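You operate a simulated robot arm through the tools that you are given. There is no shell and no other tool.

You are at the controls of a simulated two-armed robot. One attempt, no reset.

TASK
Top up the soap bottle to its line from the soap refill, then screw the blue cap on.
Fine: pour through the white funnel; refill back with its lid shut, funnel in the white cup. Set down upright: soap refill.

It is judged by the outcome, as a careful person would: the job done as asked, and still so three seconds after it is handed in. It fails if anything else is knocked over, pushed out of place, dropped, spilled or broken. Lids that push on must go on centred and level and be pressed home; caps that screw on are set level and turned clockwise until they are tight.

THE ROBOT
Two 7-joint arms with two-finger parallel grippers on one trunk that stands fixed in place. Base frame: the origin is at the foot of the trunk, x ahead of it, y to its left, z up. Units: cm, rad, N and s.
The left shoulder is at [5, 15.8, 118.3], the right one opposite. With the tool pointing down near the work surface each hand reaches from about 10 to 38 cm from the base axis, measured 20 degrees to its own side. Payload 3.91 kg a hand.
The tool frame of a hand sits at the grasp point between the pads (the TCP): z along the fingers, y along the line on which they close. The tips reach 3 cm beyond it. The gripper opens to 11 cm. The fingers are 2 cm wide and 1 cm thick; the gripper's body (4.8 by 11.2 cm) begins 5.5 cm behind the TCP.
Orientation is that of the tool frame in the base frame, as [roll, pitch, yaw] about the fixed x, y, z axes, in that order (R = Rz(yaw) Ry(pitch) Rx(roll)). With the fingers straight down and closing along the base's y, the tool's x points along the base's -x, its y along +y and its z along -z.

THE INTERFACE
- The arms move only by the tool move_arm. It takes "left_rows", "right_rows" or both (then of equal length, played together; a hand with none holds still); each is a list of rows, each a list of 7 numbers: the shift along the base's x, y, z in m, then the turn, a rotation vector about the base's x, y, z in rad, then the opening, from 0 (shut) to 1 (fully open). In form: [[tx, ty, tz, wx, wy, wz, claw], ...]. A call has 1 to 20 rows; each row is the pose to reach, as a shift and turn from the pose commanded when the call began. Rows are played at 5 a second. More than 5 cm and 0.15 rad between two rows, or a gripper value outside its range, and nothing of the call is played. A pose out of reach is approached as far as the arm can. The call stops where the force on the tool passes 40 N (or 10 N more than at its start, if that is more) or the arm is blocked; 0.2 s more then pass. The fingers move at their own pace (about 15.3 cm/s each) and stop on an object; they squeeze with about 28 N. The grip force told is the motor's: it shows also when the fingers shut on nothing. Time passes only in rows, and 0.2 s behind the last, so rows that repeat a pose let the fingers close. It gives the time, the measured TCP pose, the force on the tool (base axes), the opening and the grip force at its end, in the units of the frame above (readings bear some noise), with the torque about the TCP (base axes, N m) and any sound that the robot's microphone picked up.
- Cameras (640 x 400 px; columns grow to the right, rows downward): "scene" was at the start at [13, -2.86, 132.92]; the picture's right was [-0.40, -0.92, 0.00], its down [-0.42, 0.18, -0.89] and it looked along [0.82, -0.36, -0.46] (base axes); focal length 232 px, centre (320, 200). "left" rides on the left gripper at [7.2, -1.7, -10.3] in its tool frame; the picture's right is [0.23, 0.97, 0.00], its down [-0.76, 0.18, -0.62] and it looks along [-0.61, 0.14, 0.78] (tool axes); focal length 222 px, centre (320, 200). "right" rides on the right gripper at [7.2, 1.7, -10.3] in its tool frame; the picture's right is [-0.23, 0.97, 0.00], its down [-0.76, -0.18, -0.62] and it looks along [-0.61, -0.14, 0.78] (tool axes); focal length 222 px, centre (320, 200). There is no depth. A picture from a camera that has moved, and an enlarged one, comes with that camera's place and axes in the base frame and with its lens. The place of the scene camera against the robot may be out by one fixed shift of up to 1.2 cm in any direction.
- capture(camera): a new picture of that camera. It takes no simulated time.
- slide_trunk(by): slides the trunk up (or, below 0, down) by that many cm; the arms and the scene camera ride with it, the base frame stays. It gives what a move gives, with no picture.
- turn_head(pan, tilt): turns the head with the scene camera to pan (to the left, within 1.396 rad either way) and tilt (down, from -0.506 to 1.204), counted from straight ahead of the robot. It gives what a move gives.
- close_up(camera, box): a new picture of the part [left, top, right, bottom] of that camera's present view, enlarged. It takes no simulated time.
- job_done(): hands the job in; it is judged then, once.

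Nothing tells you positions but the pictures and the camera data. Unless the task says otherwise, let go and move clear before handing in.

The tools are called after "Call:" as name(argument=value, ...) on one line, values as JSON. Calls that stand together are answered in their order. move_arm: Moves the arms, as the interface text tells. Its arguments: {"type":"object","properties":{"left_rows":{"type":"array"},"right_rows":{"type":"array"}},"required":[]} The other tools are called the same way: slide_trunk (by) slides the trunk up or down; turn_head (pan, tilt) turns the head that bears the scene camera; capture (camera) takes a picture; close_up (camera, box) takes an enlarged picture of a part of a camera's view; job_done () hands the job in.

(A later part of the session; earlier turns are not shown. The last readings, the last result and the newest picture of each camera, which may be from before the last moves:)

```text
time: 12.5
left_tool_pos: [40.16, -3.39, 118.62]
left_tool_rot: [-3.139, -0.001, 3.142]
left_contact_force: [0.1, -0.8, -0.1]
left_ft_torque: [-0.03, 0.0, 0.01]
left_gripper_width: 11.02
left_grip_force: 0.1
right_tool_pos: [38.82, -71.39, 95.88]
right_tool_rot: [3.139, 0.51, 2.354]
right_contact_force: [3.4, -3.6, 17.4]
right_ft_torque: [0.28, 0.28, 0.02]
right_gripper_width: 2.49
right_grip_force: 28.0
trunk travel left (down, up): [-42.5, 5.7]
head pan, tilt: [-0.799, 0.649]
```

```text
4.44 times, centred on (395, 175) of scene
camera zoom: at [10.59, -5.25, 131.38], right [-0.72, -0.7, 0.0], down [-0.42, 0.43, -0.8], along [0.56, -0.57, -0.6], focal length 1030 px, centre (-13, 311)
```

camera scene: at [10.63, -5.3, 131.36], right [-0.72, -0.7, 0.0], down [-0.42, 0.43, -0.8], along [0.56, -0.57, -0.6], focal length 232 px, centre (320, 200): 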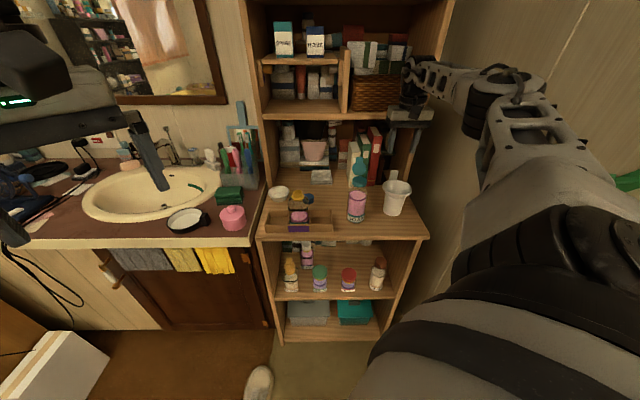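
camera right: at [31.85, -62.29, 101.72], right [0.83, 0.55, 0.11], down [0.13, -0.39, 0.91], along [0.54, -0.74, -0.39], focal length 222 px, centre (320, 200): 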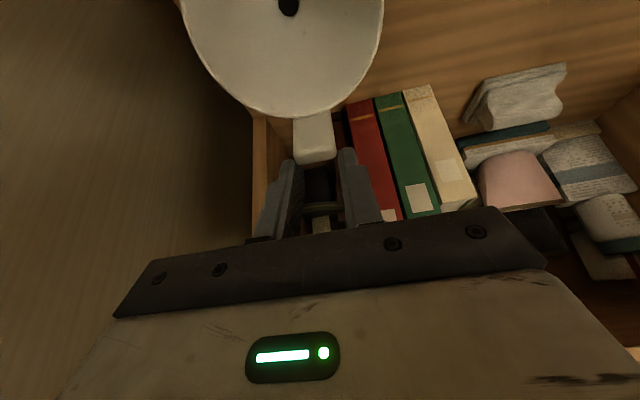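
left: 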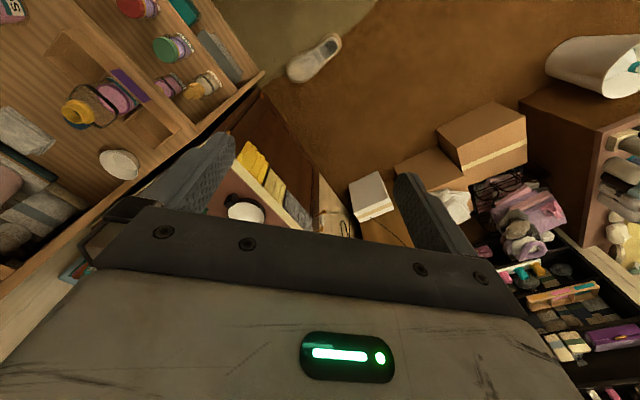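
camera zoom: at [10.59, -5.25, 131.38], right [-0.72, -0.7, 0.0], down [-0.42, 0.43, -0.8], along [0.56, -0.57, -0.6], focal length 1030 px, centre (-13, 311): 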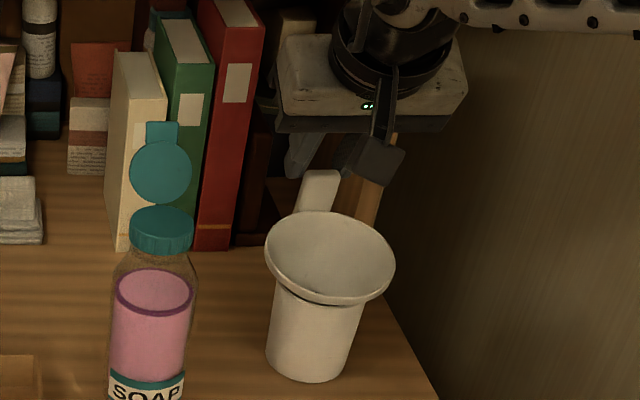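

The funnel tilted front-down because its weight hangs in front of the tab. I'll ease the force, release it to settle back in the cup, and then grip the whole rim (9.2 cm) between the fingers instead.

Call:
move_arm(right_rows=[[0, 0, 0.004, 0, 0, 0, 0.0], [0, 0, 0.006, 0, 0, 0, 0.22], [0, 0, 0.006, 0, 0, 0, 0.26], [0, 0, 0.006, 0, 0, 0, 0.35], [0, 0, 0.006, 0, 0, 0, 0.5], [0, 0, 0.006, 0, 0, 0, 0.5]])

Call:
capture(camera="right")

Call:
close_up(camera="scene", box=[360, 130, 430, 220])

```text
time: 13.9
left_tool_pos: [40.18, -3.59, 118.22]
left_tool_rot: [-3.141, -0.001, -3.141]
left_contact_force: [0.2, 0.7, 0.1]
left_ft_torque: [-0.01, 0.0, 0.0]
left_gripper_width: 11.0
left_grip_force: 0.0
right_tool_pos: [38.77, -71.44, 96.02]
right_tool_rot: [-3.141, 0.502, 2.355]
right_contact_force: [0.4, 0.1, 0.2]
right_ft_torque: [-0.03, 0.04, -0.01]
right_gripper_width: 5.5
right_grip_force: 0.1
trunk travel left (down, up): [-42.5, 5.7]
head pan, tilt: [-0.799, 0.649]
```

```text
taken
camera right: at [31.76, -62.28, 101.62], right [0.83, 0.55, 0.11], down [0.13, -0.39, 0.91], along [0.54, -0.74, -0.4], focal length 222 px, centre (320, 200)
```

right: 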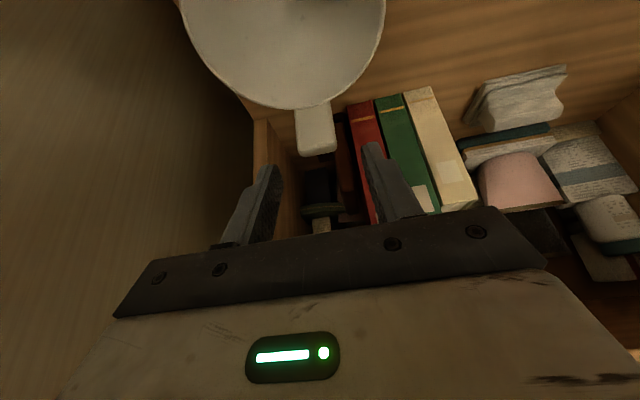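

```text
4.44 times, centred on (395, 175) of scene
camera zoom: at [10.66, -5.42, 131.34], right [-0.72, -0.7, 0.0], down [-0.42, 0.43, -0.8], along [0.56, -0.57, -0.6], focal length 1030 px, centre (-13, 311)
```

zoom: 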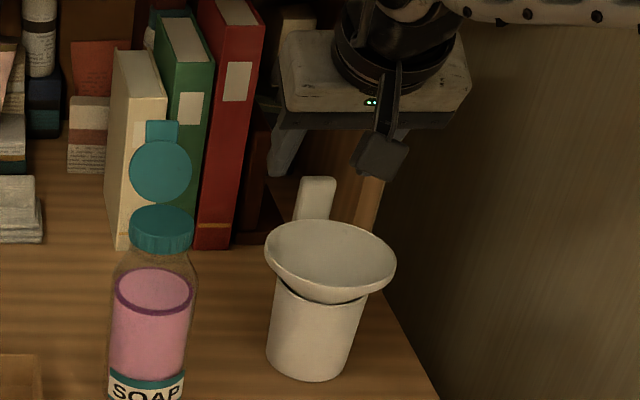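

The funnel settled level in its cup again. I'll move up, bring the tool vertical over the rim centre, and open fully.

Call:
move_arm(right_rows=[[0, 0, 0.03, 0, 0, 0, 0.5], [0, 0, 0.06, 0.0884, 0.0884, 0, 0.5], [-0.015, 0.015, 0.07, 0.1768, 0.1768, 0, 0.7], [-0.03, 0.03, 0.07, 0.2652, 0.2652, 0, 0.9], [-0.0377, 0.0384, 0.07, 0.3536, 0.3536, 0, 1.0], [-0.0377, 0.0384, 0.07, 0.3536, 0.3536, 0, 1.0]])

Call:
capture(camera="right")

Call:
close_up(camera="scene", box=[350, 120, 440, 220])

```text
time: 15.3
left_tool_pos: [40.19, -3.7, 118.38]
left_tool_rot: [3.139, 0.002, 3.141]
left_contact_force: [0.9, 0.0, 0.8]
left_ft_torque: [0.02, -0.01, 0.0]
left_gripper_width: 11.01
left_grip_force: 0.1
right_tool_pos: [34.82, -67.65, 103.03]
right_tool_rot: [3.141, -0.003, 2.356]
right_contact_force: [-0.3, 0.3, 0.0]
right_ft_torque: [0.01, -0.03, -0.03]
right_gripper_width: 11.0
right_grip_force: 0.1
trunk travel left (down, up): [-42.5, 5.7]
head pan, tilt: [-0.799, 0.649]
```

```text
taken
camera right: at [30.82, -61.41, 113.36], right [0.85, 0.53, 0.0], down [0.41, -0.67, 0.62], along [0.33, -0.53, -0.78], focal length 222 px, centre (320, 200)
```

right: 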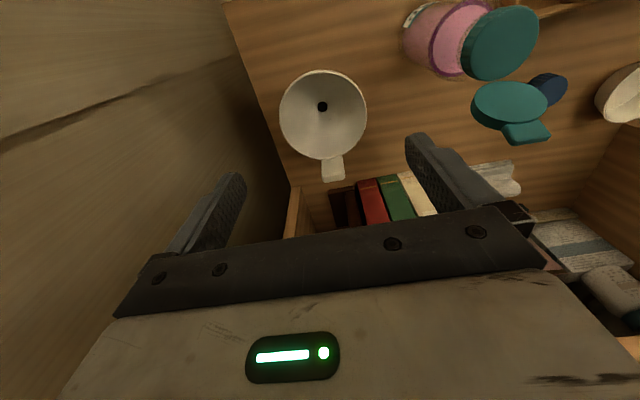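

```text
4.00 times, centred on (395, 170) of scene
camera zoom: at [10.65, -5.42, 131.34], right [-0.72, -0.7, 0.0], down [-0.42, 0.43, -0.8], along [0.56, -0.57, -0.6], focal length 927 px, centre (20, 320)
```

zoom: 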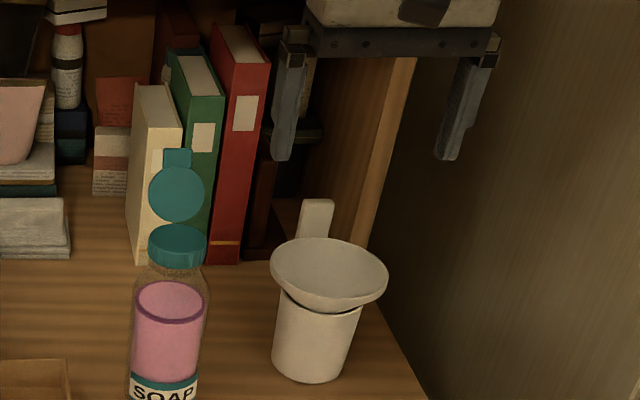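

Call:
move_arm(right_rows=[[0.0015, 0.001, -0.03, 0, 0, 0, 1.0], [0.0015, 0.001, -0.06, 0, 0, 0, 1.0], [0.0015, 0.001, -0.08, 0, 0, 0, 1.0], [0.0015, 0.001, -0.1, 0, 0, 0, 1.0]])

Call:
capture(camera="right")

Call:
close_up(camera="scene", box=[350, 120, 440, 220])

```text
time: 16.3
left_tool_pos: [40.15, -3.74, 118.47]
left_tool_rot: [3.142, 0.0, -3.141]
left_contact_force: [0.0, 0.7, 0.3]
left_ft_torque: [-0.03, 0.02, 0.04]
left_gripper_width: 10.99
left_grip_force: 0.2
right_tool_pos: [34.91, -67.6, 92.85]
right_tool_rot: [3.14, 0.001, 2.356]
right_contact_force: [0.2, 0.0, -0.3]
right_ft_torque: [0.01, 0.03, 0.01]
right_gripper_width: 11.01
right_grip_force: 0.1
trunk travel left (down, up): [-42.5, 5.7]
head pan, tilt: [-0.799, 0.649]
```

```text
taken
camera right: at [30.84, -61.32, 103.14], right [0.85, 0.53, 0.0], down [0.41, -0.67, 0.62], along [0.33, -0.53, -0.78], focal length 222 px, centre (320, 200)
```

right: 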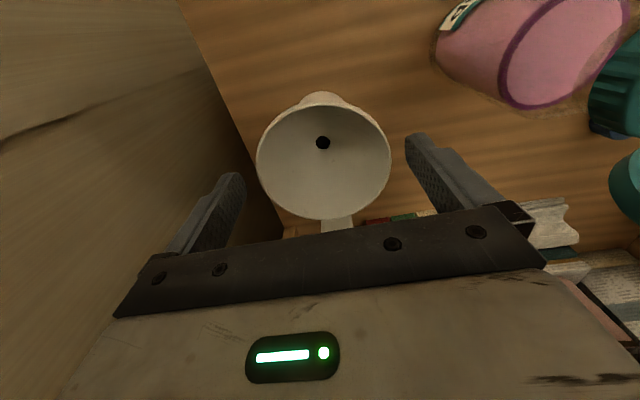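

```text
4.00 times, centred on (395, 170) of scene
camera zoom: at [10.67, -5.44, 131.34], right [-0.72, -0.7, 0.0], down [-0.42, 0.43, -0.8], along [0.56, -0.57, -0.6], focal length 927 px, centre (20, 320)
```

zoom: 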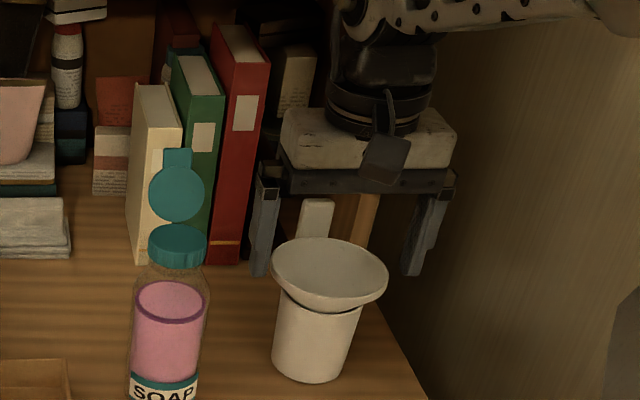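

Well centred over the rim. I'll descend the last 3 cm and close on the rim.

Call:
move_arm(right_rows=[[0.0015, 0.0015, -0.015, 0, 0, 0, 1.0], [0.0015, 0.0015, -0.032, 0, 0, 0, 1.0], [0.0015, 0.0015, -0.032, 0, 0, 0, 0.9], [0.0015, 0.0015, -0.032, 0, 0, 0, 0.85], [0.0015, 0.0015, -0.032, 0, 0, 0, 0.8], [0.0015, 0.0015, -0.032, 0, 0, 0, 0.7], [0.0015, 0.0015, -0.032, 0, 0, 0, 0.7]])

Call:
capture(camera="right")

Call:
close_up(camera="scene", box=[350, 120, 440, 220])

```text
time: 17.9
left_tool_pos: [40.13, -3.76, 118.43]
left_tool_rot: [-3.141, -0.001, 3.141]
left_contact_force: [-0.3, 0.1, 0.7]
left_ft_torque: [0.01, -0.02, -0.03]
left_gripper_width: 10.99
left_grip_force: 0.0
right_tool_pos: [35.2, -67.36, 89.81]
right_tool_rot: [-3.141, 0.0, 2.353]
right_contact_force: [-0.1, -0.7, 0.3]
right_ft_torque: [-0.01, 0.02, -0.01]
right_gripper_width: 9.07
right_grip_force: 27.8
trunk travel left (down, up): [-42.5, 5.7]
head pan, tilt: [-0.799, 0.649]
```

```text
taken
camera right: at [31.07, -61.08, 100.08], right [0.85, 0.53, 0.0], down [0.41, -0.67, 0.62], along [0.33, -0.53, -0.78], focal length 222 px, centre (320, 200)
```

right: 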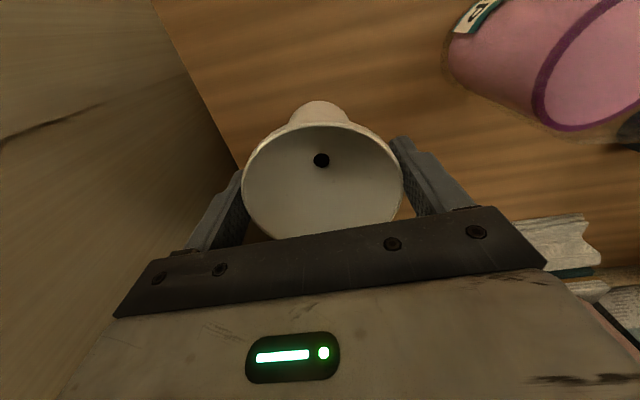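

```text
4.00 times, centred on (395, 170) of scene
camera zoom: at [10.66, -5.43, 131.34], right [-0.72, -0.7, 0.0], down [-0.42, 0.43, -0.8], along [0.56, -0.57, -0.6], focal length 927 px, centre (20, 320)
```

zoom: 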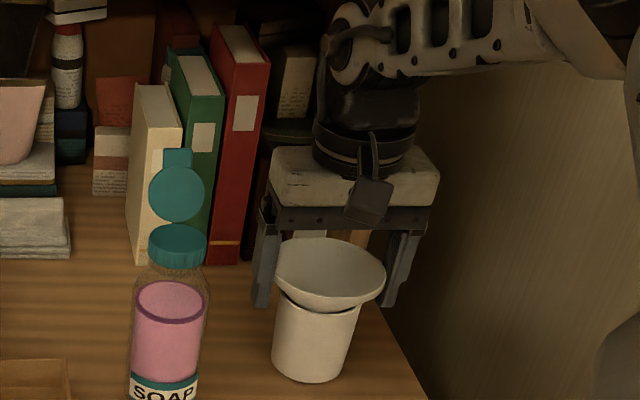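

Gripped on the rim at 9.07 cm. I'll lift slowly.

Call:
move_arm(right_rows=[[0, 0, 0.005, 0, 0, 0, 0.7], [0, 0, 0.012, 0, 0, 0, 0.7], [0, 0, 0.02, 0, 0, 0, 0.7], [0, 0, 0.03, 0, 0, 0, 0.7], [0, 0, 0.04, 0, 0, 0, 0.7], [0, 0, 0.05, 0, 0, 0, 0.7]])

Call:
capture(camera="right")

Call:
close_up(camera="scene", box=[350, 120, 440, 220])

```text
time: 19.3
left_tool_pos: [40.24, -3.63, 118.4]
left_tool_rot: [-3.142, -0.001, 3.14]
left_contact_force: [-0.2, -0.4, 0.0]
left_ft_torque: [0.03, 0.02, 0.01]
left_gripper_width: 11.01
left_grip_force: 0.1
right_tool_pos: [35.22, -67.31, 94.71]
right_tool_rot: [3.141, 0.0, 2.356]
right_contact_force: [-0.6, -0.5, -0.6]
right_ft_torque: [0.0, 0.01, 0.01]
right_gripper_width: 9.08
right_grip_force: 28.1
trunk travel left (down, up): [-42.5, 5.7]
head pan, tilt: [-0.799, 0.649]
```

```text
taken
camera right: at [31.22, -61.09, 105.1], right [0.85, 0.53, 0.0], down [0.41, -0.67, 0.62], along [0.33, -0.53, -0.78], focal length 222 px, centre (320, 200)
```

right: 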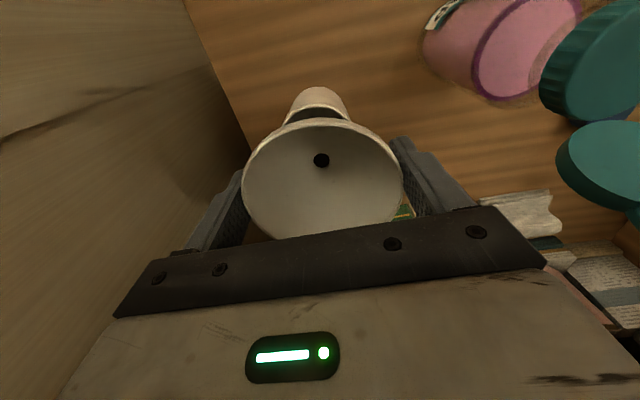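

```text
4.00 times, centred on (395, 170) of scene
camera zoom: at [10.66, -5.42, 131.34], right [-0.72, -0.7, 0.0], down [-0.42, 0.43, -0.8], along [0.56, -0.57, -0.6], focal length 927 px, centre (20, 320)
```

zoom: 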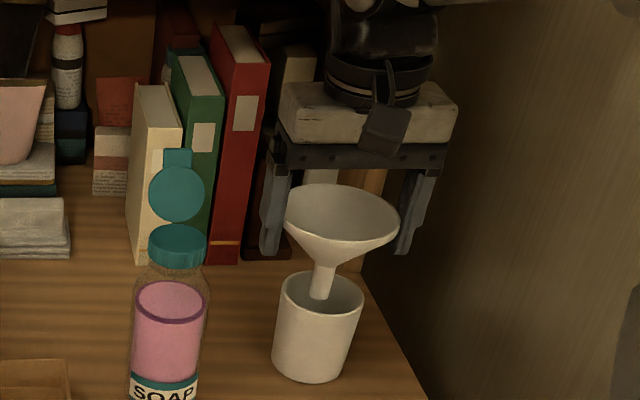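

The funnel is held level with no slip. I'll carry it up and over the refill towards the bottle.

Call:
move_arm(right_rows=[[-0.01, 0.01, 0.03, 0, 0, 0, 0.7], [-0.02, 0.02, 0.06, 0, 0, 0, 0.7], [-0.03, 0.03, 0.09, 0, 0, 0, 0.7], [-0.04, 0.04, 0.12, 0, 0, 0, 0.7], [-0.045, 0.05, 0.15, 0, 0, 0, 0.7], [-0.04, 0.065, 0.17, 0, 0, 0, 0.7], [-0.02, 0.09, 0.175, 0, 0, 0, 0.7], [0.005, 0.12, 0.175, 0, 0, 0, 0.7], [0.03, 0.15, 0.175, 0, 0, 0, 0.7], [0.06, 0.18, 0.175, 0, 0, 0, 0.7], [0.09, 0.21, 0.175, 0, 0, 0, 0.7], [0.12, 0.23, 0.175, 0, 0, 0, 0.7], [0.15, 0.25, 0.175, 0, 0, 0, 0.7], [0.1748, 0.264, 0.165, 0, 0, 0, 0.7]])

Call:
capture(camera="right")

Call:
capture(camera="scene")

Call:
capture(camera="left")

```text
time: 22.3
left_tool_pos: [40.25, -3.65, 118.37]
left_tool_rot: [3.142, 0.0, -3.141]
left_contact_force: [-0.3, 0.6, -0.2]
left_ft_torque: [0.01, 0.06, 0.0]
left_gripper_width: 10.99
left_grip_force: 0.1
right_tool_pos: [52.88, -40.76, 111.54]
right_tool_rot: [3.142, 0.0, 2.355]
right_contact_force: [-0.5, 0.6, -0.3]
right_ft_torque: [0.03, 0.0, -0.01]
right_gripper_width: 9.07
right_grip_force: 27.8
trunk travel left (down, up): [-42.5, 5.7]
head pan, tilt: [-0.799, 0.649]
```

```text
taken
camera right: at [48.82, -34.56, 121.74], right [0.85, 0.53, 0.0], down [0.41, -0.67, 0.62], along [0.33, -0.53, -0.78], focal length 222 px, centre (320, 200)
```

right: 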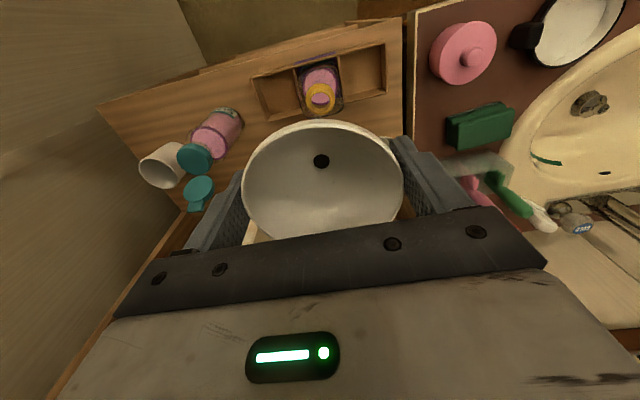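

```text
taken
camera scene: at [10.73, -5.41, 131.33], right [-0.72, -0.7, 0.0], down [-0.42, 0.43, -0.8], along [0.56, -0.57, -0.6], focal length 232 px, centre (320, 200)
```

scene: 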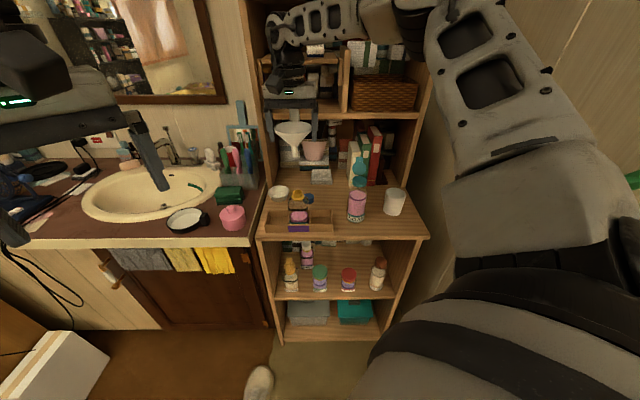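

```text
taken
camera left: at [33.02, -5.29, 128.77], right [-0.23, 0.97, 0.0], down [0.76, 0.18, 0.62], along [0.61, 0.14, -0.78], focal length 222 px, centre (320, 200)
```

left: 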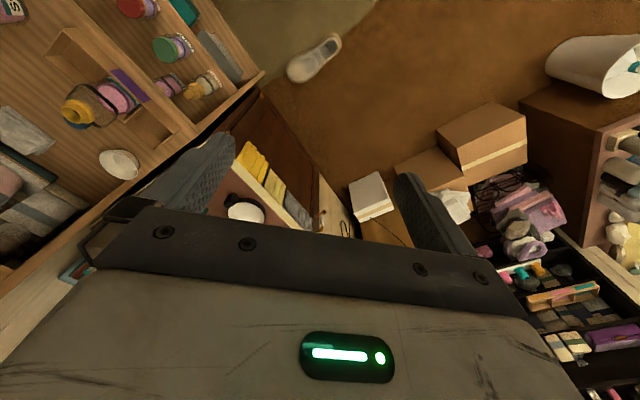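

The funnel is now above the bottle area. I'll turn the left hand so its camera looks at the bottle from another side, and refine the neck position from the right camera.

Call:
move_arm(left_rows=[[0, 0, 0, 0, 0, -0.15, 1], [0, 0, 0, 0, 0, -0.3, 1], [0, 0, 0, 0, 0, -0.45, 1], [0, 0, 0, 0, 0, -0.6, 1], [0, 0, 0, 0, 0, -0.75, 1], [0, 0, 0, 0, 0, -0.9, 1], [0, 0, 0, 0, 0, -1.05, 1], [0, 0, 0, 0, 0, -1.2, 1]])

Call:
capture(camera="left")

Call:
close_up(camera="right", box=[280, 60, 360, 120])

Call:
close_up(camera="scene", box=[260, 100, 340, 230])

```text
time: 24.1
left_tool_pos: [40.21, -3.65, 118.31]
left_tool_rot: [3.14, -0.001, 1.94]
left_contact_force: [0.1, 0.3, -0.3]
left_ft_torque: [-0.02, 0.04, 0.0]
left_gripper_width: 11.0
left_grip_force: 0.1
right_tool_pos: [52.73, -40.82, 111.51]
right_tool_rot: [-3.141, 0.002, 2.355]
right_contact_force: [-0.2, -0.1, -1.3]
right_ft_torque: [-0.01, -0.02, 0.01]
right_gripper_width: 9.1
right_grip_force: 28.3
trunk travel left (down, up): [-42.5, 5.7]
head pan, tilt: [-0.799, 0.649]
```

```text
taken
camera left: at [36.04, 2.52, 128.77], right [0.83, 0.56, 0.0], down [0.44, -0.65, 0.62], along [0.35, -0.51, -0.78], focal length 222 px, centre (320, 200)
```

left: 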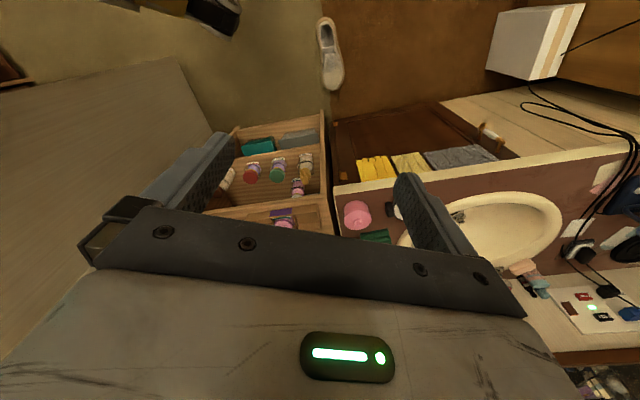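

```text
6.67 times, centred on (320, 90) of right
camera zoom: at [48.73, -34.61, 121.79], right [0.85, 0.53, 0.0], down [0.41, -0.67, 0.62], along [0.33, -0.53, -0.78], focal length 1481 px, centre (320, 933)
```

zoom: 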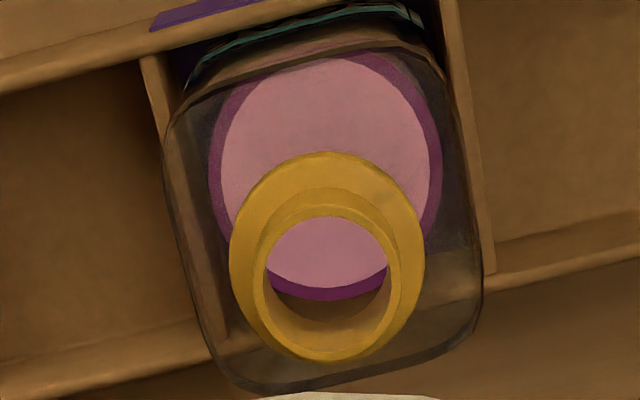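

```text
3.08 times, centred on (300, 165) of scene
camera zoom: at [10.67, -5.42, 131.34], right [-0.72, -0.7, 0.0], down [-0.42, 0.43, -0.8], along [0.56, -0.57, -0.6], focal length 713 px, centre (382, 308)
```

zoom: 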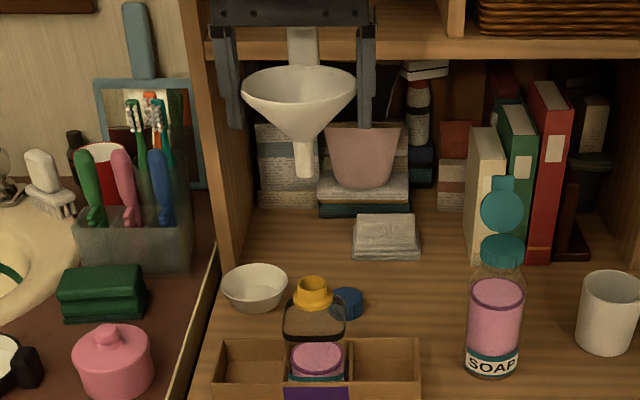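

Call:
move_arm(left_rows=[[0, 0, 0, -0.1166, -0.0451, 0, 1], [0, 0, 0, -0.2332, -0.0903, 0, 1], [0, 0, 0, -0.3497, -0.1354, 0, 1], [0, 0, 0, -0.4663, -0.1805, 0, 1]])

Call:
capture(camera="left")

```text
time: 25.1
left_tool_pos: [40.36, -3.62, 118.55]
left_tool_rot: [3.142, 0.504, 1.942]
left_contact_force: [0.5, 0.1, 0.0]
left_ft_torque: [-0.01, 0.05, -0.02]
left_gripper_width: 10.97
left_grip_force: 0.0
right_tool_pos: [52.89, -40.87, 111.44]
right_tool_rot: [3.141, 0.001, 2.355]
right_contact_force: [-0.8, -0.6, 0.1]
right_ft_torque: [-0.05, 0.01, 0.01]
right_gripper_width: 9.09
right_grip_force: 27.5
trunk travel left (down, up): [-42.5, 5.7]
head pan, tilt: [-0.799, 0.649]
```

```text
taken
camera left: at [34.59, 6.4, 124.03], right [0.84, 0.54, -0.11], down [0.3, -0.28, 0.91], along [0.46, -0.8, -0.39], focal length 222 px, centre (320, 200)
```

left: 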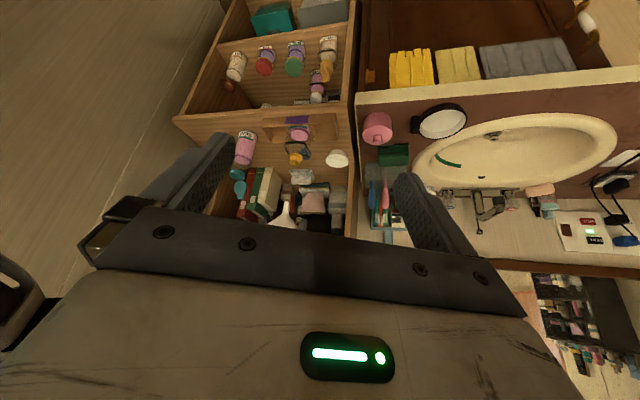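

The left camera now sees the bottle from a second direction. I'll lower the funnel so its spout tip is just above the neck, then check from both views.

Call:
move_arm(right_rows=[[0, -0.001, -0.02, 0, 0, 0, 0.7], [0, -0.002, -0.04, 0, 0, 0, 0.7], [0, -0.002, -0.06, 0, 0, 0, 0.7], [0, -0.002, -0.075, 0, 0, 0, 0.7]])

Call:
close_up(camera="left", box=[262, 120, 342, 200])

Call:
close_up(camera="scene", box=[265, 140, 335, 230])

Call:
capture(camera="right")

```text
time: 26.1
left_tool_pos: [40.31, -3.63, 118.37]
left_tool_rot: [-3.141, 0.499, 1.943]
left_contact_force: [-0.3, -0.7, 0.5]
left_ft_torque: [0.02, -0.02, 0.01]
left_gripper_width: 10.99
left_grip_force: 0.0
right_tool_pos: [52.47, -41.11, 103.98]
right_tool_rot: [-3.141, -0.001, 2.356]
right_contact_force: [-0.1, 0.3, -0.1]
right_ft_torque: [-0.02, -0.01, -0.02]
right_gripper_width: 9.08
right_grip_force: 27.8
trunk travel left (down, up): [-42.5, 5.7]
head pan, tilt: [-0.799, 0.649]
```

```text
5.00 times, centred on (302, 160) of left
camera zoom: at [34.61, 6.36, 124.03], right [0.84, 0.54, -0.11], down [0.3, -0.28, 0.91], along [0.46, -0.79, -0.4], focal length 1111 px, centre (410, 400)
```

zoom: 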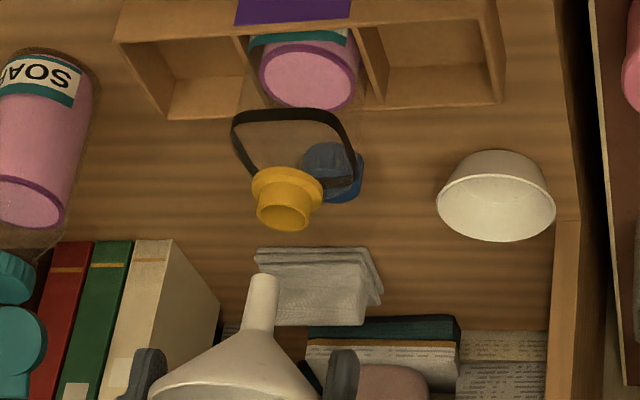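

```text
4.44 times, centred on (300, 185) of scene
camera zoom: at [10.68, -5.43, 131.34], right [-0.72, -0.7, 0.0], down [-0.42, 0.43, -0.8], along [0.56, -0.57, -0.6], focal length 1030 px, centre (409, 267)
```

zoom: 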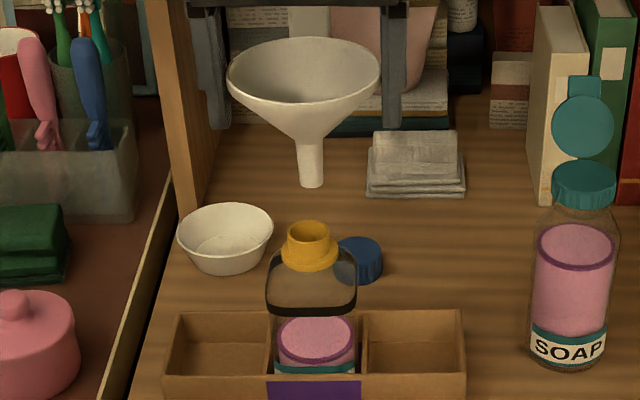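

```text
taken
camera right: at [48.52, -34.84, 114.23], right [0.85, 0.53, 0.0], down [0.41, -0.67, 0.62], along [0.33, -0.53, -0.78], focal length 222 px, centre (320, 200)
```

right: 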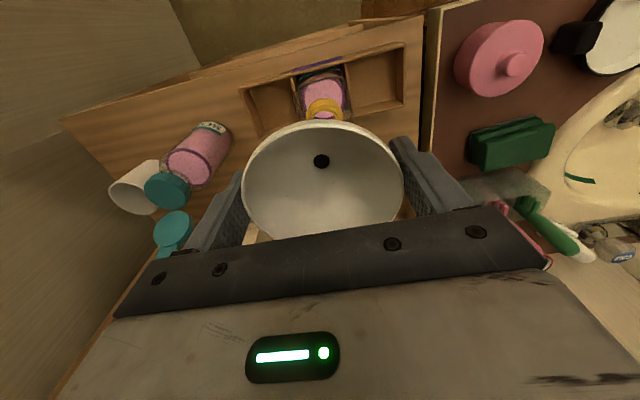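

The spout tip is about 4 cm above the neck. It needs to shift by about +0.4 cm in x and +0.14 cm in y. I'll correct and come down a little more before checking again.

Call:
move_arm(right_rows=[[0.002, 0.0007, -0.005, 0, 0, 0, 0.7], [0.004, 0.0014, -0.01, 0, 0, 0, 0.7], [0.004, 0.0014, -0.02, 0, 0, 0, 0.7], [0.004, 0.0014, -0.025, 0, 0, 0, 0.7], [0.004, 0.0014, -0.025, 0, 0, 0, 0.7]])

Call:
close_up(camera="left", box=[262, 130, 326, 190])

Call:
close_up(camera="scene", box=[275, 150, 325, 220])

```text
time: 27.3
left_tool_pos: [40.24, -3.61, 118.4]
left_tool_rot: [-3.14, 0.501, 1.943]
left_contact_force: [0.2, 0.4, -0.3]
left_ft_torque: [-0.01, -0.03, 0.01]
left_gripper_width: 11.0
left_grip_force: 0.1
right_tool_pos: [52.99, -40.99, 101.51]
right_tool_rot: [-3.141, -0.002, 2.356]
right_contact_force: [0.8, 0.3, -1.4]
right_ft_torque: [0.01, -0.03, 0.0]
right_gripper_width: 9.09
right_grip_force: 27.4
trunk travel left (down, up): [-42.5, 5.7]
head pan, tilt: [-0.799, 0.649]
```

```text
6.67 times, centred on (294, 160) of left
camera zoom: at [34.6, 6.36, 124.03], right [0.84, 0.54, -0.11], down [0.3, -0.28, 0.91], along [0.46, -0.79, -0.4], focal length 1481 px, centre (493, 467)
```

zoom: 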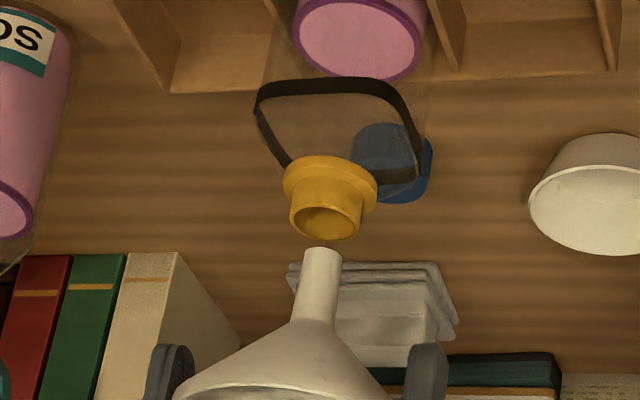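

```text
5.71 times, centred on (300, 185) of scene
camera zoom: at [10.67, -5.43, 131.34], right [-0.72, -0.7, 0.0], down [-0.42, 0.43, -0.8], along [0.56, -0.57, -0.6], focal length 1324 px, centre (434, 286)
```

zoom: 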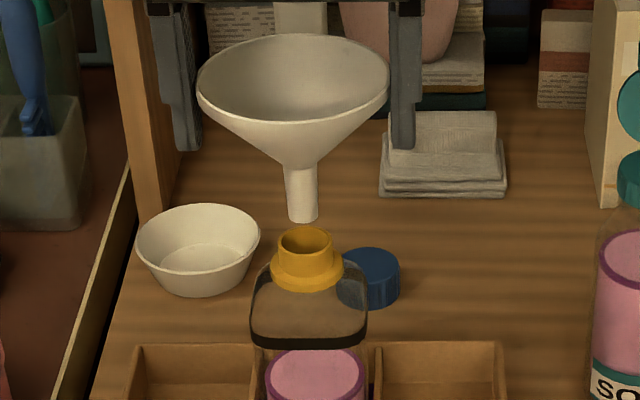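

Aligned to within about 0.2 cm. I'll insert the spout into the neck gently.

Call:
move_arm(right_rows=[[0.0, 0, -0.006, 0, 0, 0, 0.7], [0.0, 0, -0.012, 0, 0, 0, 0.7], [0.0, 0, -0.018, 0, 0, 0, 0.7], [0.0, 0, -0.024, 0, 0, 0, 0.7], [0.0, 0, -0.03, 0, 0, 0, 0.7]])

Call:
close_up(camera="left", box=[262, 130, 326, 190])

Call:
close_up(camera="scene", box=[275, 150, 325, 220])

```text
time: 28.5
left_tool_pos: [40.1, -3.58, 118.62]
left_tool_rot: [3.141, 0.504, 1.94]
left_contact_force: [0.0, -0.3, 1.0]
left_ft_torque: [-0.02, -0.02, 0.02]
left_gripper_width: 11.04
left_grip_force: 0.0
right_tool_pos: [53.27, -40.8, 98.97]
right_tool_rot: [3.132, 0.01, 2.355]
right_contact_force: [1.2, 0.7, 24.6]
right_ft_torque: [-0.2, -0.26, 0.03]
right_gripper_width: 9.12
right_grip_force: 27.7
trunk travel left (down, up): [-42.5, 5.7]
head pan, tilt: [-0.799, 0.649]
```

```text
6.67 times, centred on (294, 160) of left
camera zoom: at [34.43, 6.52, 124.13], right [0.84, 0.54, -0.11], down [0.3, -0.28, 0.91], along [0.46, -0.8, -0.39], focal length 1481 px, centre (493, 467)
```

zoom: 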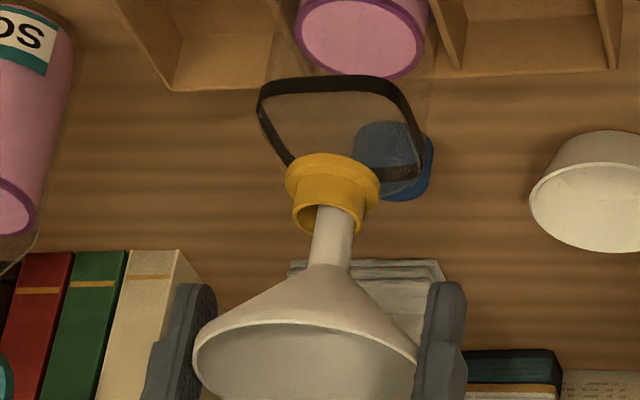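

```text
5.71 times, centred on (300, 185) of scene
camera zoom: at [10.48, -5.26, 131.41], right [-0.72, -0.7, 0.0], down [-0.42, 0.43, -0.8], along [0.56, -0.57, -0.6], focal length 1324 px, centre (434, 286)
```

zoom: 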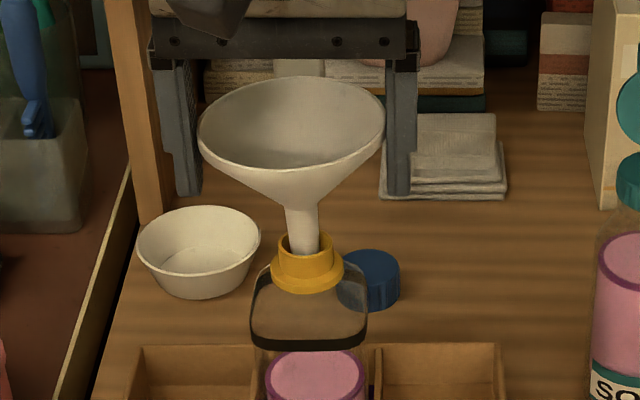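

The force rose to 25 N: the spout is catching on the edge of the neck. I'll back off a little and look closely.

Call:
move_arm(right_rows=[[0.0, 0, 0.005, 0, 0, 0, 0.7], [0.0, 0, 0.01, 0, 0, 0, 0.7], [0.0, 0, 0.01, 0, 0, 0, 0.7]])

Call:
close_up(camera="left", box=[278, 140, 310, 170])

Call:
close_up(camera="scene", box=[285, 165, 317, 205])

Call:
capture(camera="right")

```text
time: 29.3
left_tool_pos: [40.14, -3.55, 118.33]
left_tool_rot: [-3.14, 0.502, 1.942]
left_contact_force: [0.8, 0.2, 1.0]
left_ft_torque: [0.01, -0.01, 0.02]
left_gripper_width: 11.0
left_grip_force: 0.1
right_tool_pos: [53.02, -41.06, 99.32]
right_tool_rot: [-3.139, -0.003, 2.355]
right_contact_force: [0.6, 0.1, 0.0]
right_ft_torque: [-0.03, 0.01, 0.05]
right_gripper_width: 9.06
right_grip_force: 28.1
trunk travel left (down, up): [-42.5, 5.7]
head pan, tilt: [-0.799, 0.649]
```

```text
13.33 times, centred on (294, 155) of left
camera zoom: at [34.59, 6.37, 124.02], right [0.84, 0.54, -0.11], down [0.3, -0.28, 0.91], along [0.46, -0.79, -0.4], focal length 2962 px, centre (667, 800)
```

zoom: 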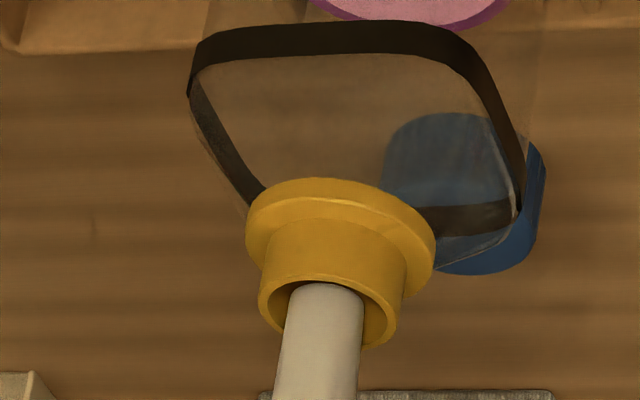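

```text
10.00 times, centred on (301, 185) of scene
camera zoom: at [10.66, -5.42, 131.33], right [-0.72, -0.7, 0.0], down [-0.42, 0.43, -0.8], along [0.56, -0.57, -0.6], focal length 2316 px, centre (510, 350)
```

zoom: 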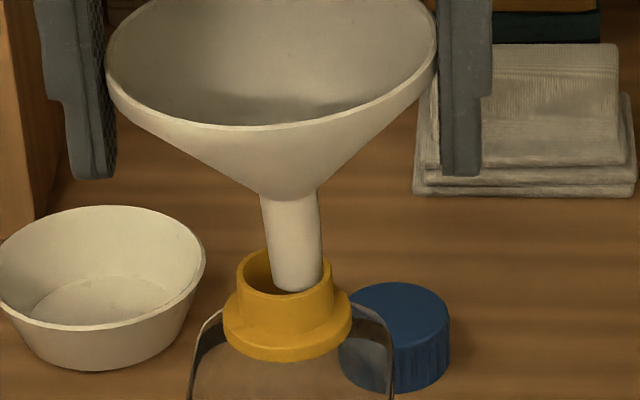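

```text
taken
camera right: at [49.04, -34.85, 109.64], right [0.85, 0.53, 0.0], down [0.41, -0.67, 0.62], along [0.33, -0.53, -0.78], focal length 222 px, centre (320, 200)
```

right: 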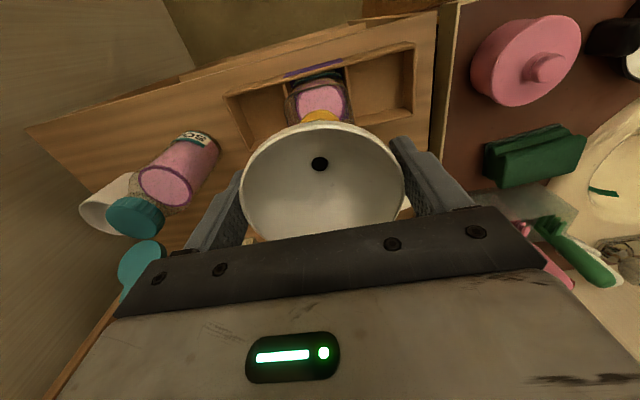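

The funnel tilted about 3° in the grip, so its tip sits about 0.35 cm to the right and 0.3 cm too far back. I'll raise it, level it with a small wrist roll, shift it, and check again.

Call:
move_arm(right_rows=[[0.0, 0, 0.007, 0, 0, 0, 0.7], [0.0, 0, 0.013, 0, 0, 0, 0.7], [-0.0018, 0.0018, 0.013, 0.0354, -0.0354, 0, 0.7], [-0.0018, 0.0018, 0.013, 0.0354, -0.0354, 0, 0.7]])

Call:
close_up(camera="left", box=[278, 140, 310, 170])

Call:
close_up(camera="scene", box=[280, 160, 320, 205])

```text
time: 30.3
left_tool_pos: [40.33, -3.48, 118.46]
left_tool_rot: [3.141, 0.498, 1.943]
left_contact_force: [-0.1, 0.4, 0.0]
left_ft_torque: [-0.02, 0.01, 0.01]
left_gripper_width: 11.0
left_grip_force: 0.0
right_tool_pos: [52.75, -40.95, 100.58]
right_tool_rot: [3.092, 0.0, 2.356]
right_contact_force: [0.5, 0.2, -0.9]
right_ft_torque: [0.0, -0.03, -0.01]
right_gripper_width: 9.09
right_grip_force: 27.9
trunk travel left (down, up): [-42.5, 5.7]
head pan, tilt: [-0.799, 0.649]
```

```text
13.33 times, centred on (294, 155) of left
camera zoom: at [34.6, 6.36, 124.03], right [0.84, 0.54, -0.11], down [0.3, -0.28, 0.91], along [0.46, -0.79, -0.4], focal length 2962 px, centre (667, 800)
```

zoom: 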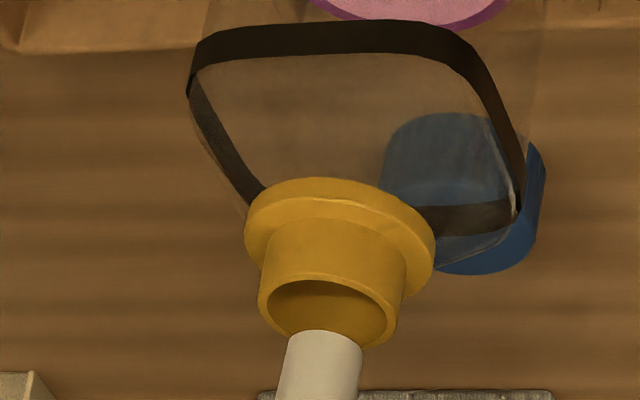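

```text
8.89 times, centred on (300, 182) of scene
camera zoom: at [10.67, -5.42, 131.34], right [-0.72, -0.7, 0.0], down [-0.42, 0.43, -0.8], along [0.56, -0.57, -0.6], focal length 2059 px, centre (498, 356)
```

zoom: 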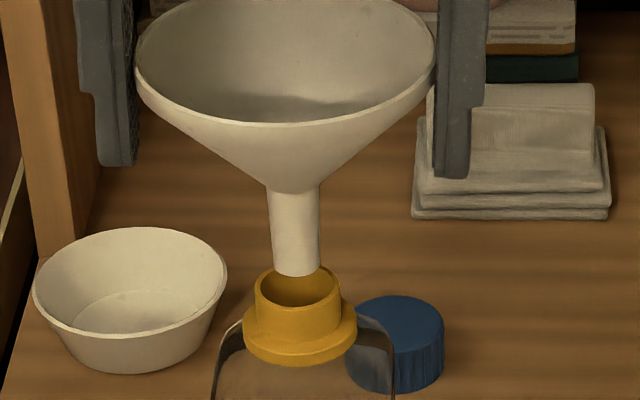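

Call:
move_arm(right_rows=[[-0.0011, 0.0011, 0, 0, 0, 0, 0.7], [-0.0011, 0.0011, -0.005, 0, 0, 0, 0.7], [-0.0011, 0.0011, -0.01, 0, 0, 0, 0.7], [-0.0011, 0.0011, -0.015, 0, 0, 0, 0.7]])

Call:
close_up(camera="left", box=[278, 140, 310, 170])

Call:
close_up(camera="scene", box=[280, 160, 320, 205])

```text
time: 31.3
left_tool_pos: [40.2, -3.6, 118.43]
left_tool_rot: [-3.14, 0.499, 1.943]
left_contact_force: [0.2, -0.6, -0.4]
left_ft_torque: [0.02, -0.03, 0.01]
left_gripper_width: 11.02
left_grip_force: 0.1
right_tool_pos: [52.74, -40.82, 99.11]
right_tool_rot: [3.092, 0.0, 2.354]
right_contact_force: [-0.2, -0.3, -1.0]
right_ft_torque: [-0.02, 0.01, 0.01]
right_gripper_width: 9.07
right_grip_force: 28.2
trunk travel left (down, up): [-42.5, 5.7]
head pan, tilt: [-0.799, 0.649]
```

```text
13.33 times, centred on (294, 155) of left
camera zoom: at [34.6, 6.36, 124.03], right [0.84, 0.54, -0.11], down [0.3, -0.28, 0.91], along [0.46, -0.79, -0.4], focal length 2962 px, centre (667, 800)
```

zoom: 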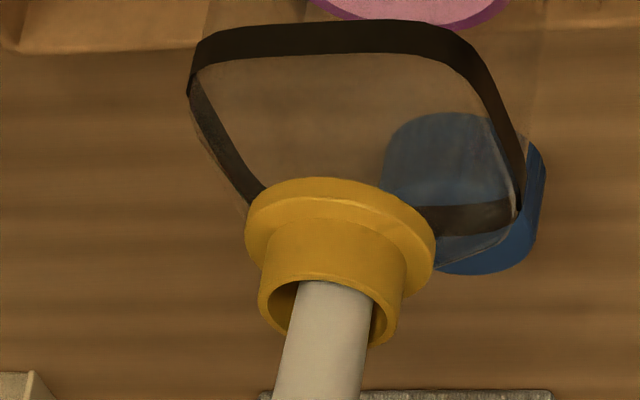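

```text
8.89 times, centred on (300, 182) of scene
camera zoom: at [10.67, -5.43, 131.34], right [-0.72, -0.7, 0.0], down [-0.42, 0.43, -0.8], along [0.56, -0.57, -0.6], focal length 2059 px, centre (498, 356)
```

zoom: 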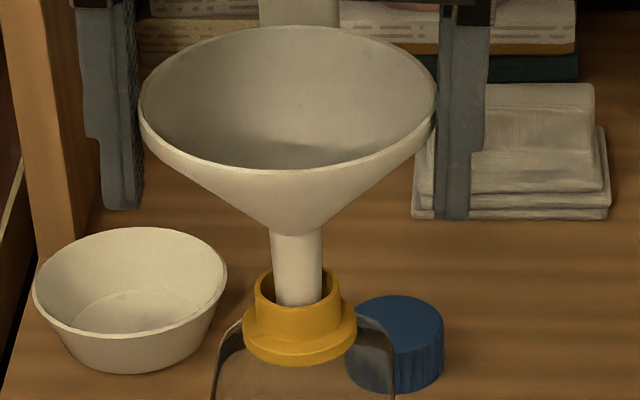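

The spout is entering with no force. I'll continue down.

Call:
move_arm(right_rows=[[0, 0, -0.005, 0, 0, 0, 0.7], [0, 0, -0.01, 0, 0, 0, 0.7], [0, 0, -0.015, 0, 0, 0, 0.7], [0, 0, -0.02, 0, 0, 0, 0.7]])

Call:
close_up(camera="left", box=[270, 140, 318, 185])

Call:
close_up(camera="scene", box=[280, 160, 320, 205])

```text
time: 32.3
left_tool_pos: [40.29, -3.53, 118.45]
left_tool_rot: [-3.14, 0.5, 1.943]
left_contact_force: [-1.1, -0.2, 0.7]
left_ft_torque: [0.0, -0.01, 0.02]
left_gripper_width: 11.0
left_grip_force: 0.1
right_tool_pos: [52.85, -40.82, 97.19]
right_tool_rot: [3.093, -0.001, 2.354]
right_contact_force: [0.2, -1.3, 0.0]
right_ft_torque: [-0.02, -0.02, -0.01]
right_gripper_width: 9.08
right_grip_force: 28.2
trunk travel left (down, up): [-42.5, 5.7]
head pan, tilt: [-0.799, 0.649]
```

```text
8.89 times, centred on (294, 162) of left
camera zoom: at [34.6, 6.36, 124.03], right [0.84, 0.54, -0.11], down [0.3, -0.28, 0.91], along [0.46, -0.79, -0.4], focal length 1974 px, centre (551, 533)
```

zoom: 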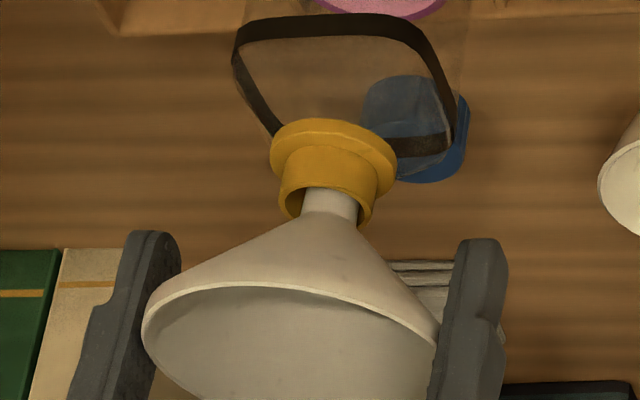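

```text
8.89 times, centred on (300, 182) of scene
camera zoom: at [10.67, -5.43, 131.34], right [-0.72, -0.7, 0.0], down [-0.42, 0.43, -0.8], along [0.56, -0.57, -0.6], focal length 2059 px, centre (498, 356)
```

zoom: 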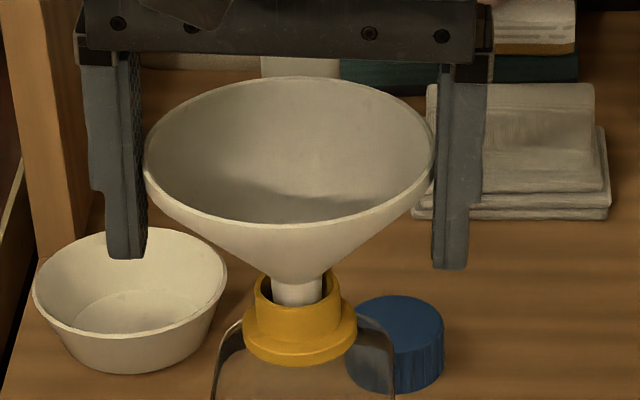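

Call:
move_arm(right_rows=[[0, 0, -0.003, 0, 0, 0, 0.7], [0, 0, -0.006, 0, 0, 0, 0.7], [0, 0, -0.009, 0, 0, 0, 0.7]])

Call:
close_up(camera="left", box=[270, 140, 318, 185])

Call:
close_up(camera="scene", box=[280, 160, 320, 205])

```text
time: 33.1
left_tool_pos: [40.22, -3.65, 118.44]
left_tool_rot: [-3.14, 0.499, 1.943]
left_contact_force: [-0.5, -0.4, -0.1]
left_ft_torque: [0.03, -0.03, 0.03]
left_gripper_width: 11.0
left_grip_force: 0.2
right_tool_pos: [52.8, -40.86, 96.32]
right_tool_rot: [3.09, 0.001, 2.354]
right_contact_force: [0.3, -0.5, -0.2]
right_ft_torque: [0.02, -0.02, -0.02]
right_gripper_width: 9.04
right_grip_force: 28.0
trunk travel left (down, up): [-42.5, 5.7]
head pan, tilt: [-0.799, 0.649]
```

```text
8.89 times, centred on (294, 162) of left
camera zoom: at [34.59, 6.36, 124.03], right [0.84, 0.54, -0.11], down [0.3, -0.28, 0.91], along [0.46, -0.79, -0.4], focal length 1974 px, centre (551, 533)
```

zoom: 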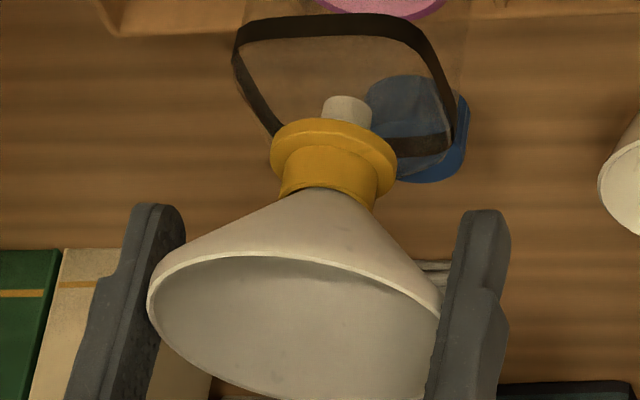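

```text
8.89 times, centred on (300, 182) of scene
camera zoom: at [10.66, -5.42, 131.34], right [-0.72, -0.7, 0.0], down [-0.42, 0.43, -0.8], along [0.56, -0.57, -0.6], focal length 2059 px, centre (498, 356)
```

zoom: 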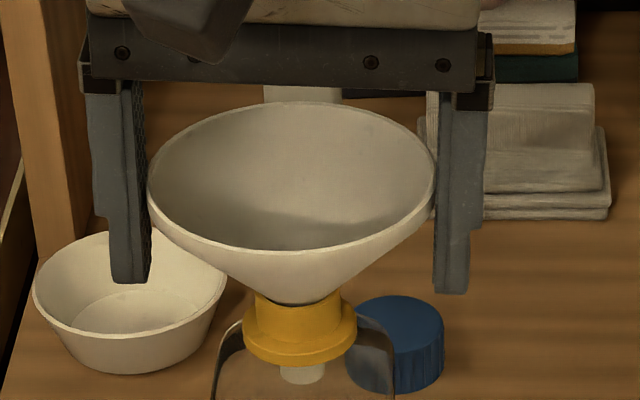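

Call:
move_arm(right_rows=[[0, 0, -0.0025, 0, 0, 0, 0.7], [0, 0, -0.005, 0, 0, 0, 0.7]])

Call:
close_up(camera="left", box=[270, 140, 318, 185])

Call:
close_up(camera="scene", box=[280, 160, 320, 205])

```text
time: 33.7
left_tool_pos: [40.09, -3.45, 118.42]
left_tool_rot: [-3.141, 0.502, 1.94]
left_contact_force: [-0.2, -0.4, 0.2]
left_ft_torque: [0.02, 0.01, -0.03]
left_gripper_width: 10.99
left_grip_force: 0.1
right_tool_pos: [52.76, -40.74, 96.16]
right_tool_rot: [3.087, 0.008, 2.355]
right_contact_force: [-0.7, -1.4, 18.0]
right_ft_torque: [-0.33, 0.0, -0.05]
right_gripper_width: 9.08
right_grip_force: 27.9
trunk travel left (down, up): [-42.5, 5.7]
head pan, tilt: [-0.799, 0.649]
```

```text
8.89 times, centred on (294, 162) of left
camera zoom: at [34.43, 6.46, 124.12], right [0.84, 0.54, -0.11], down [0.3, -0.28, 0.91], along [0.46, -0.8, -0.39], focal length 1974 px, centre (551, 533)
```

zoom: 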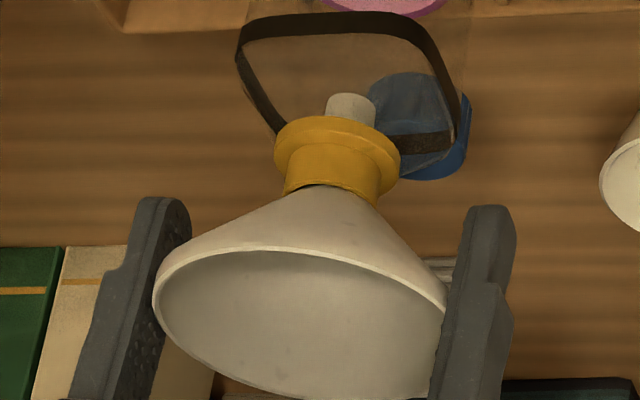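

```text
8.89 times, centred on (300, 182) of scene
camera zoom: at [10.49, -5.31, 131.4], right [-0.72, -0.7, 0.0], down [-0.42, 0.43, -0.8], along [0.56, -0.57, -0.6], focal length 2059 px, centre (498, 356)
```

zoom: 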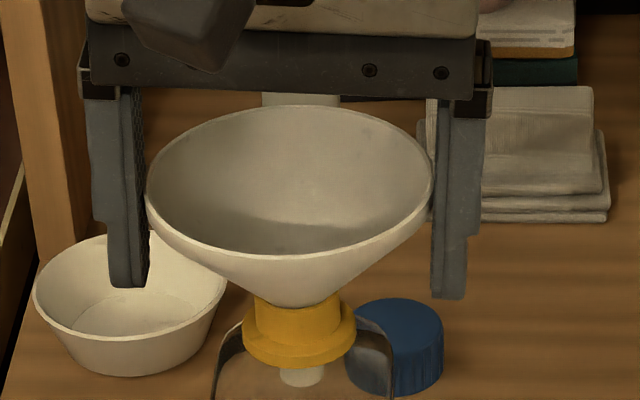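

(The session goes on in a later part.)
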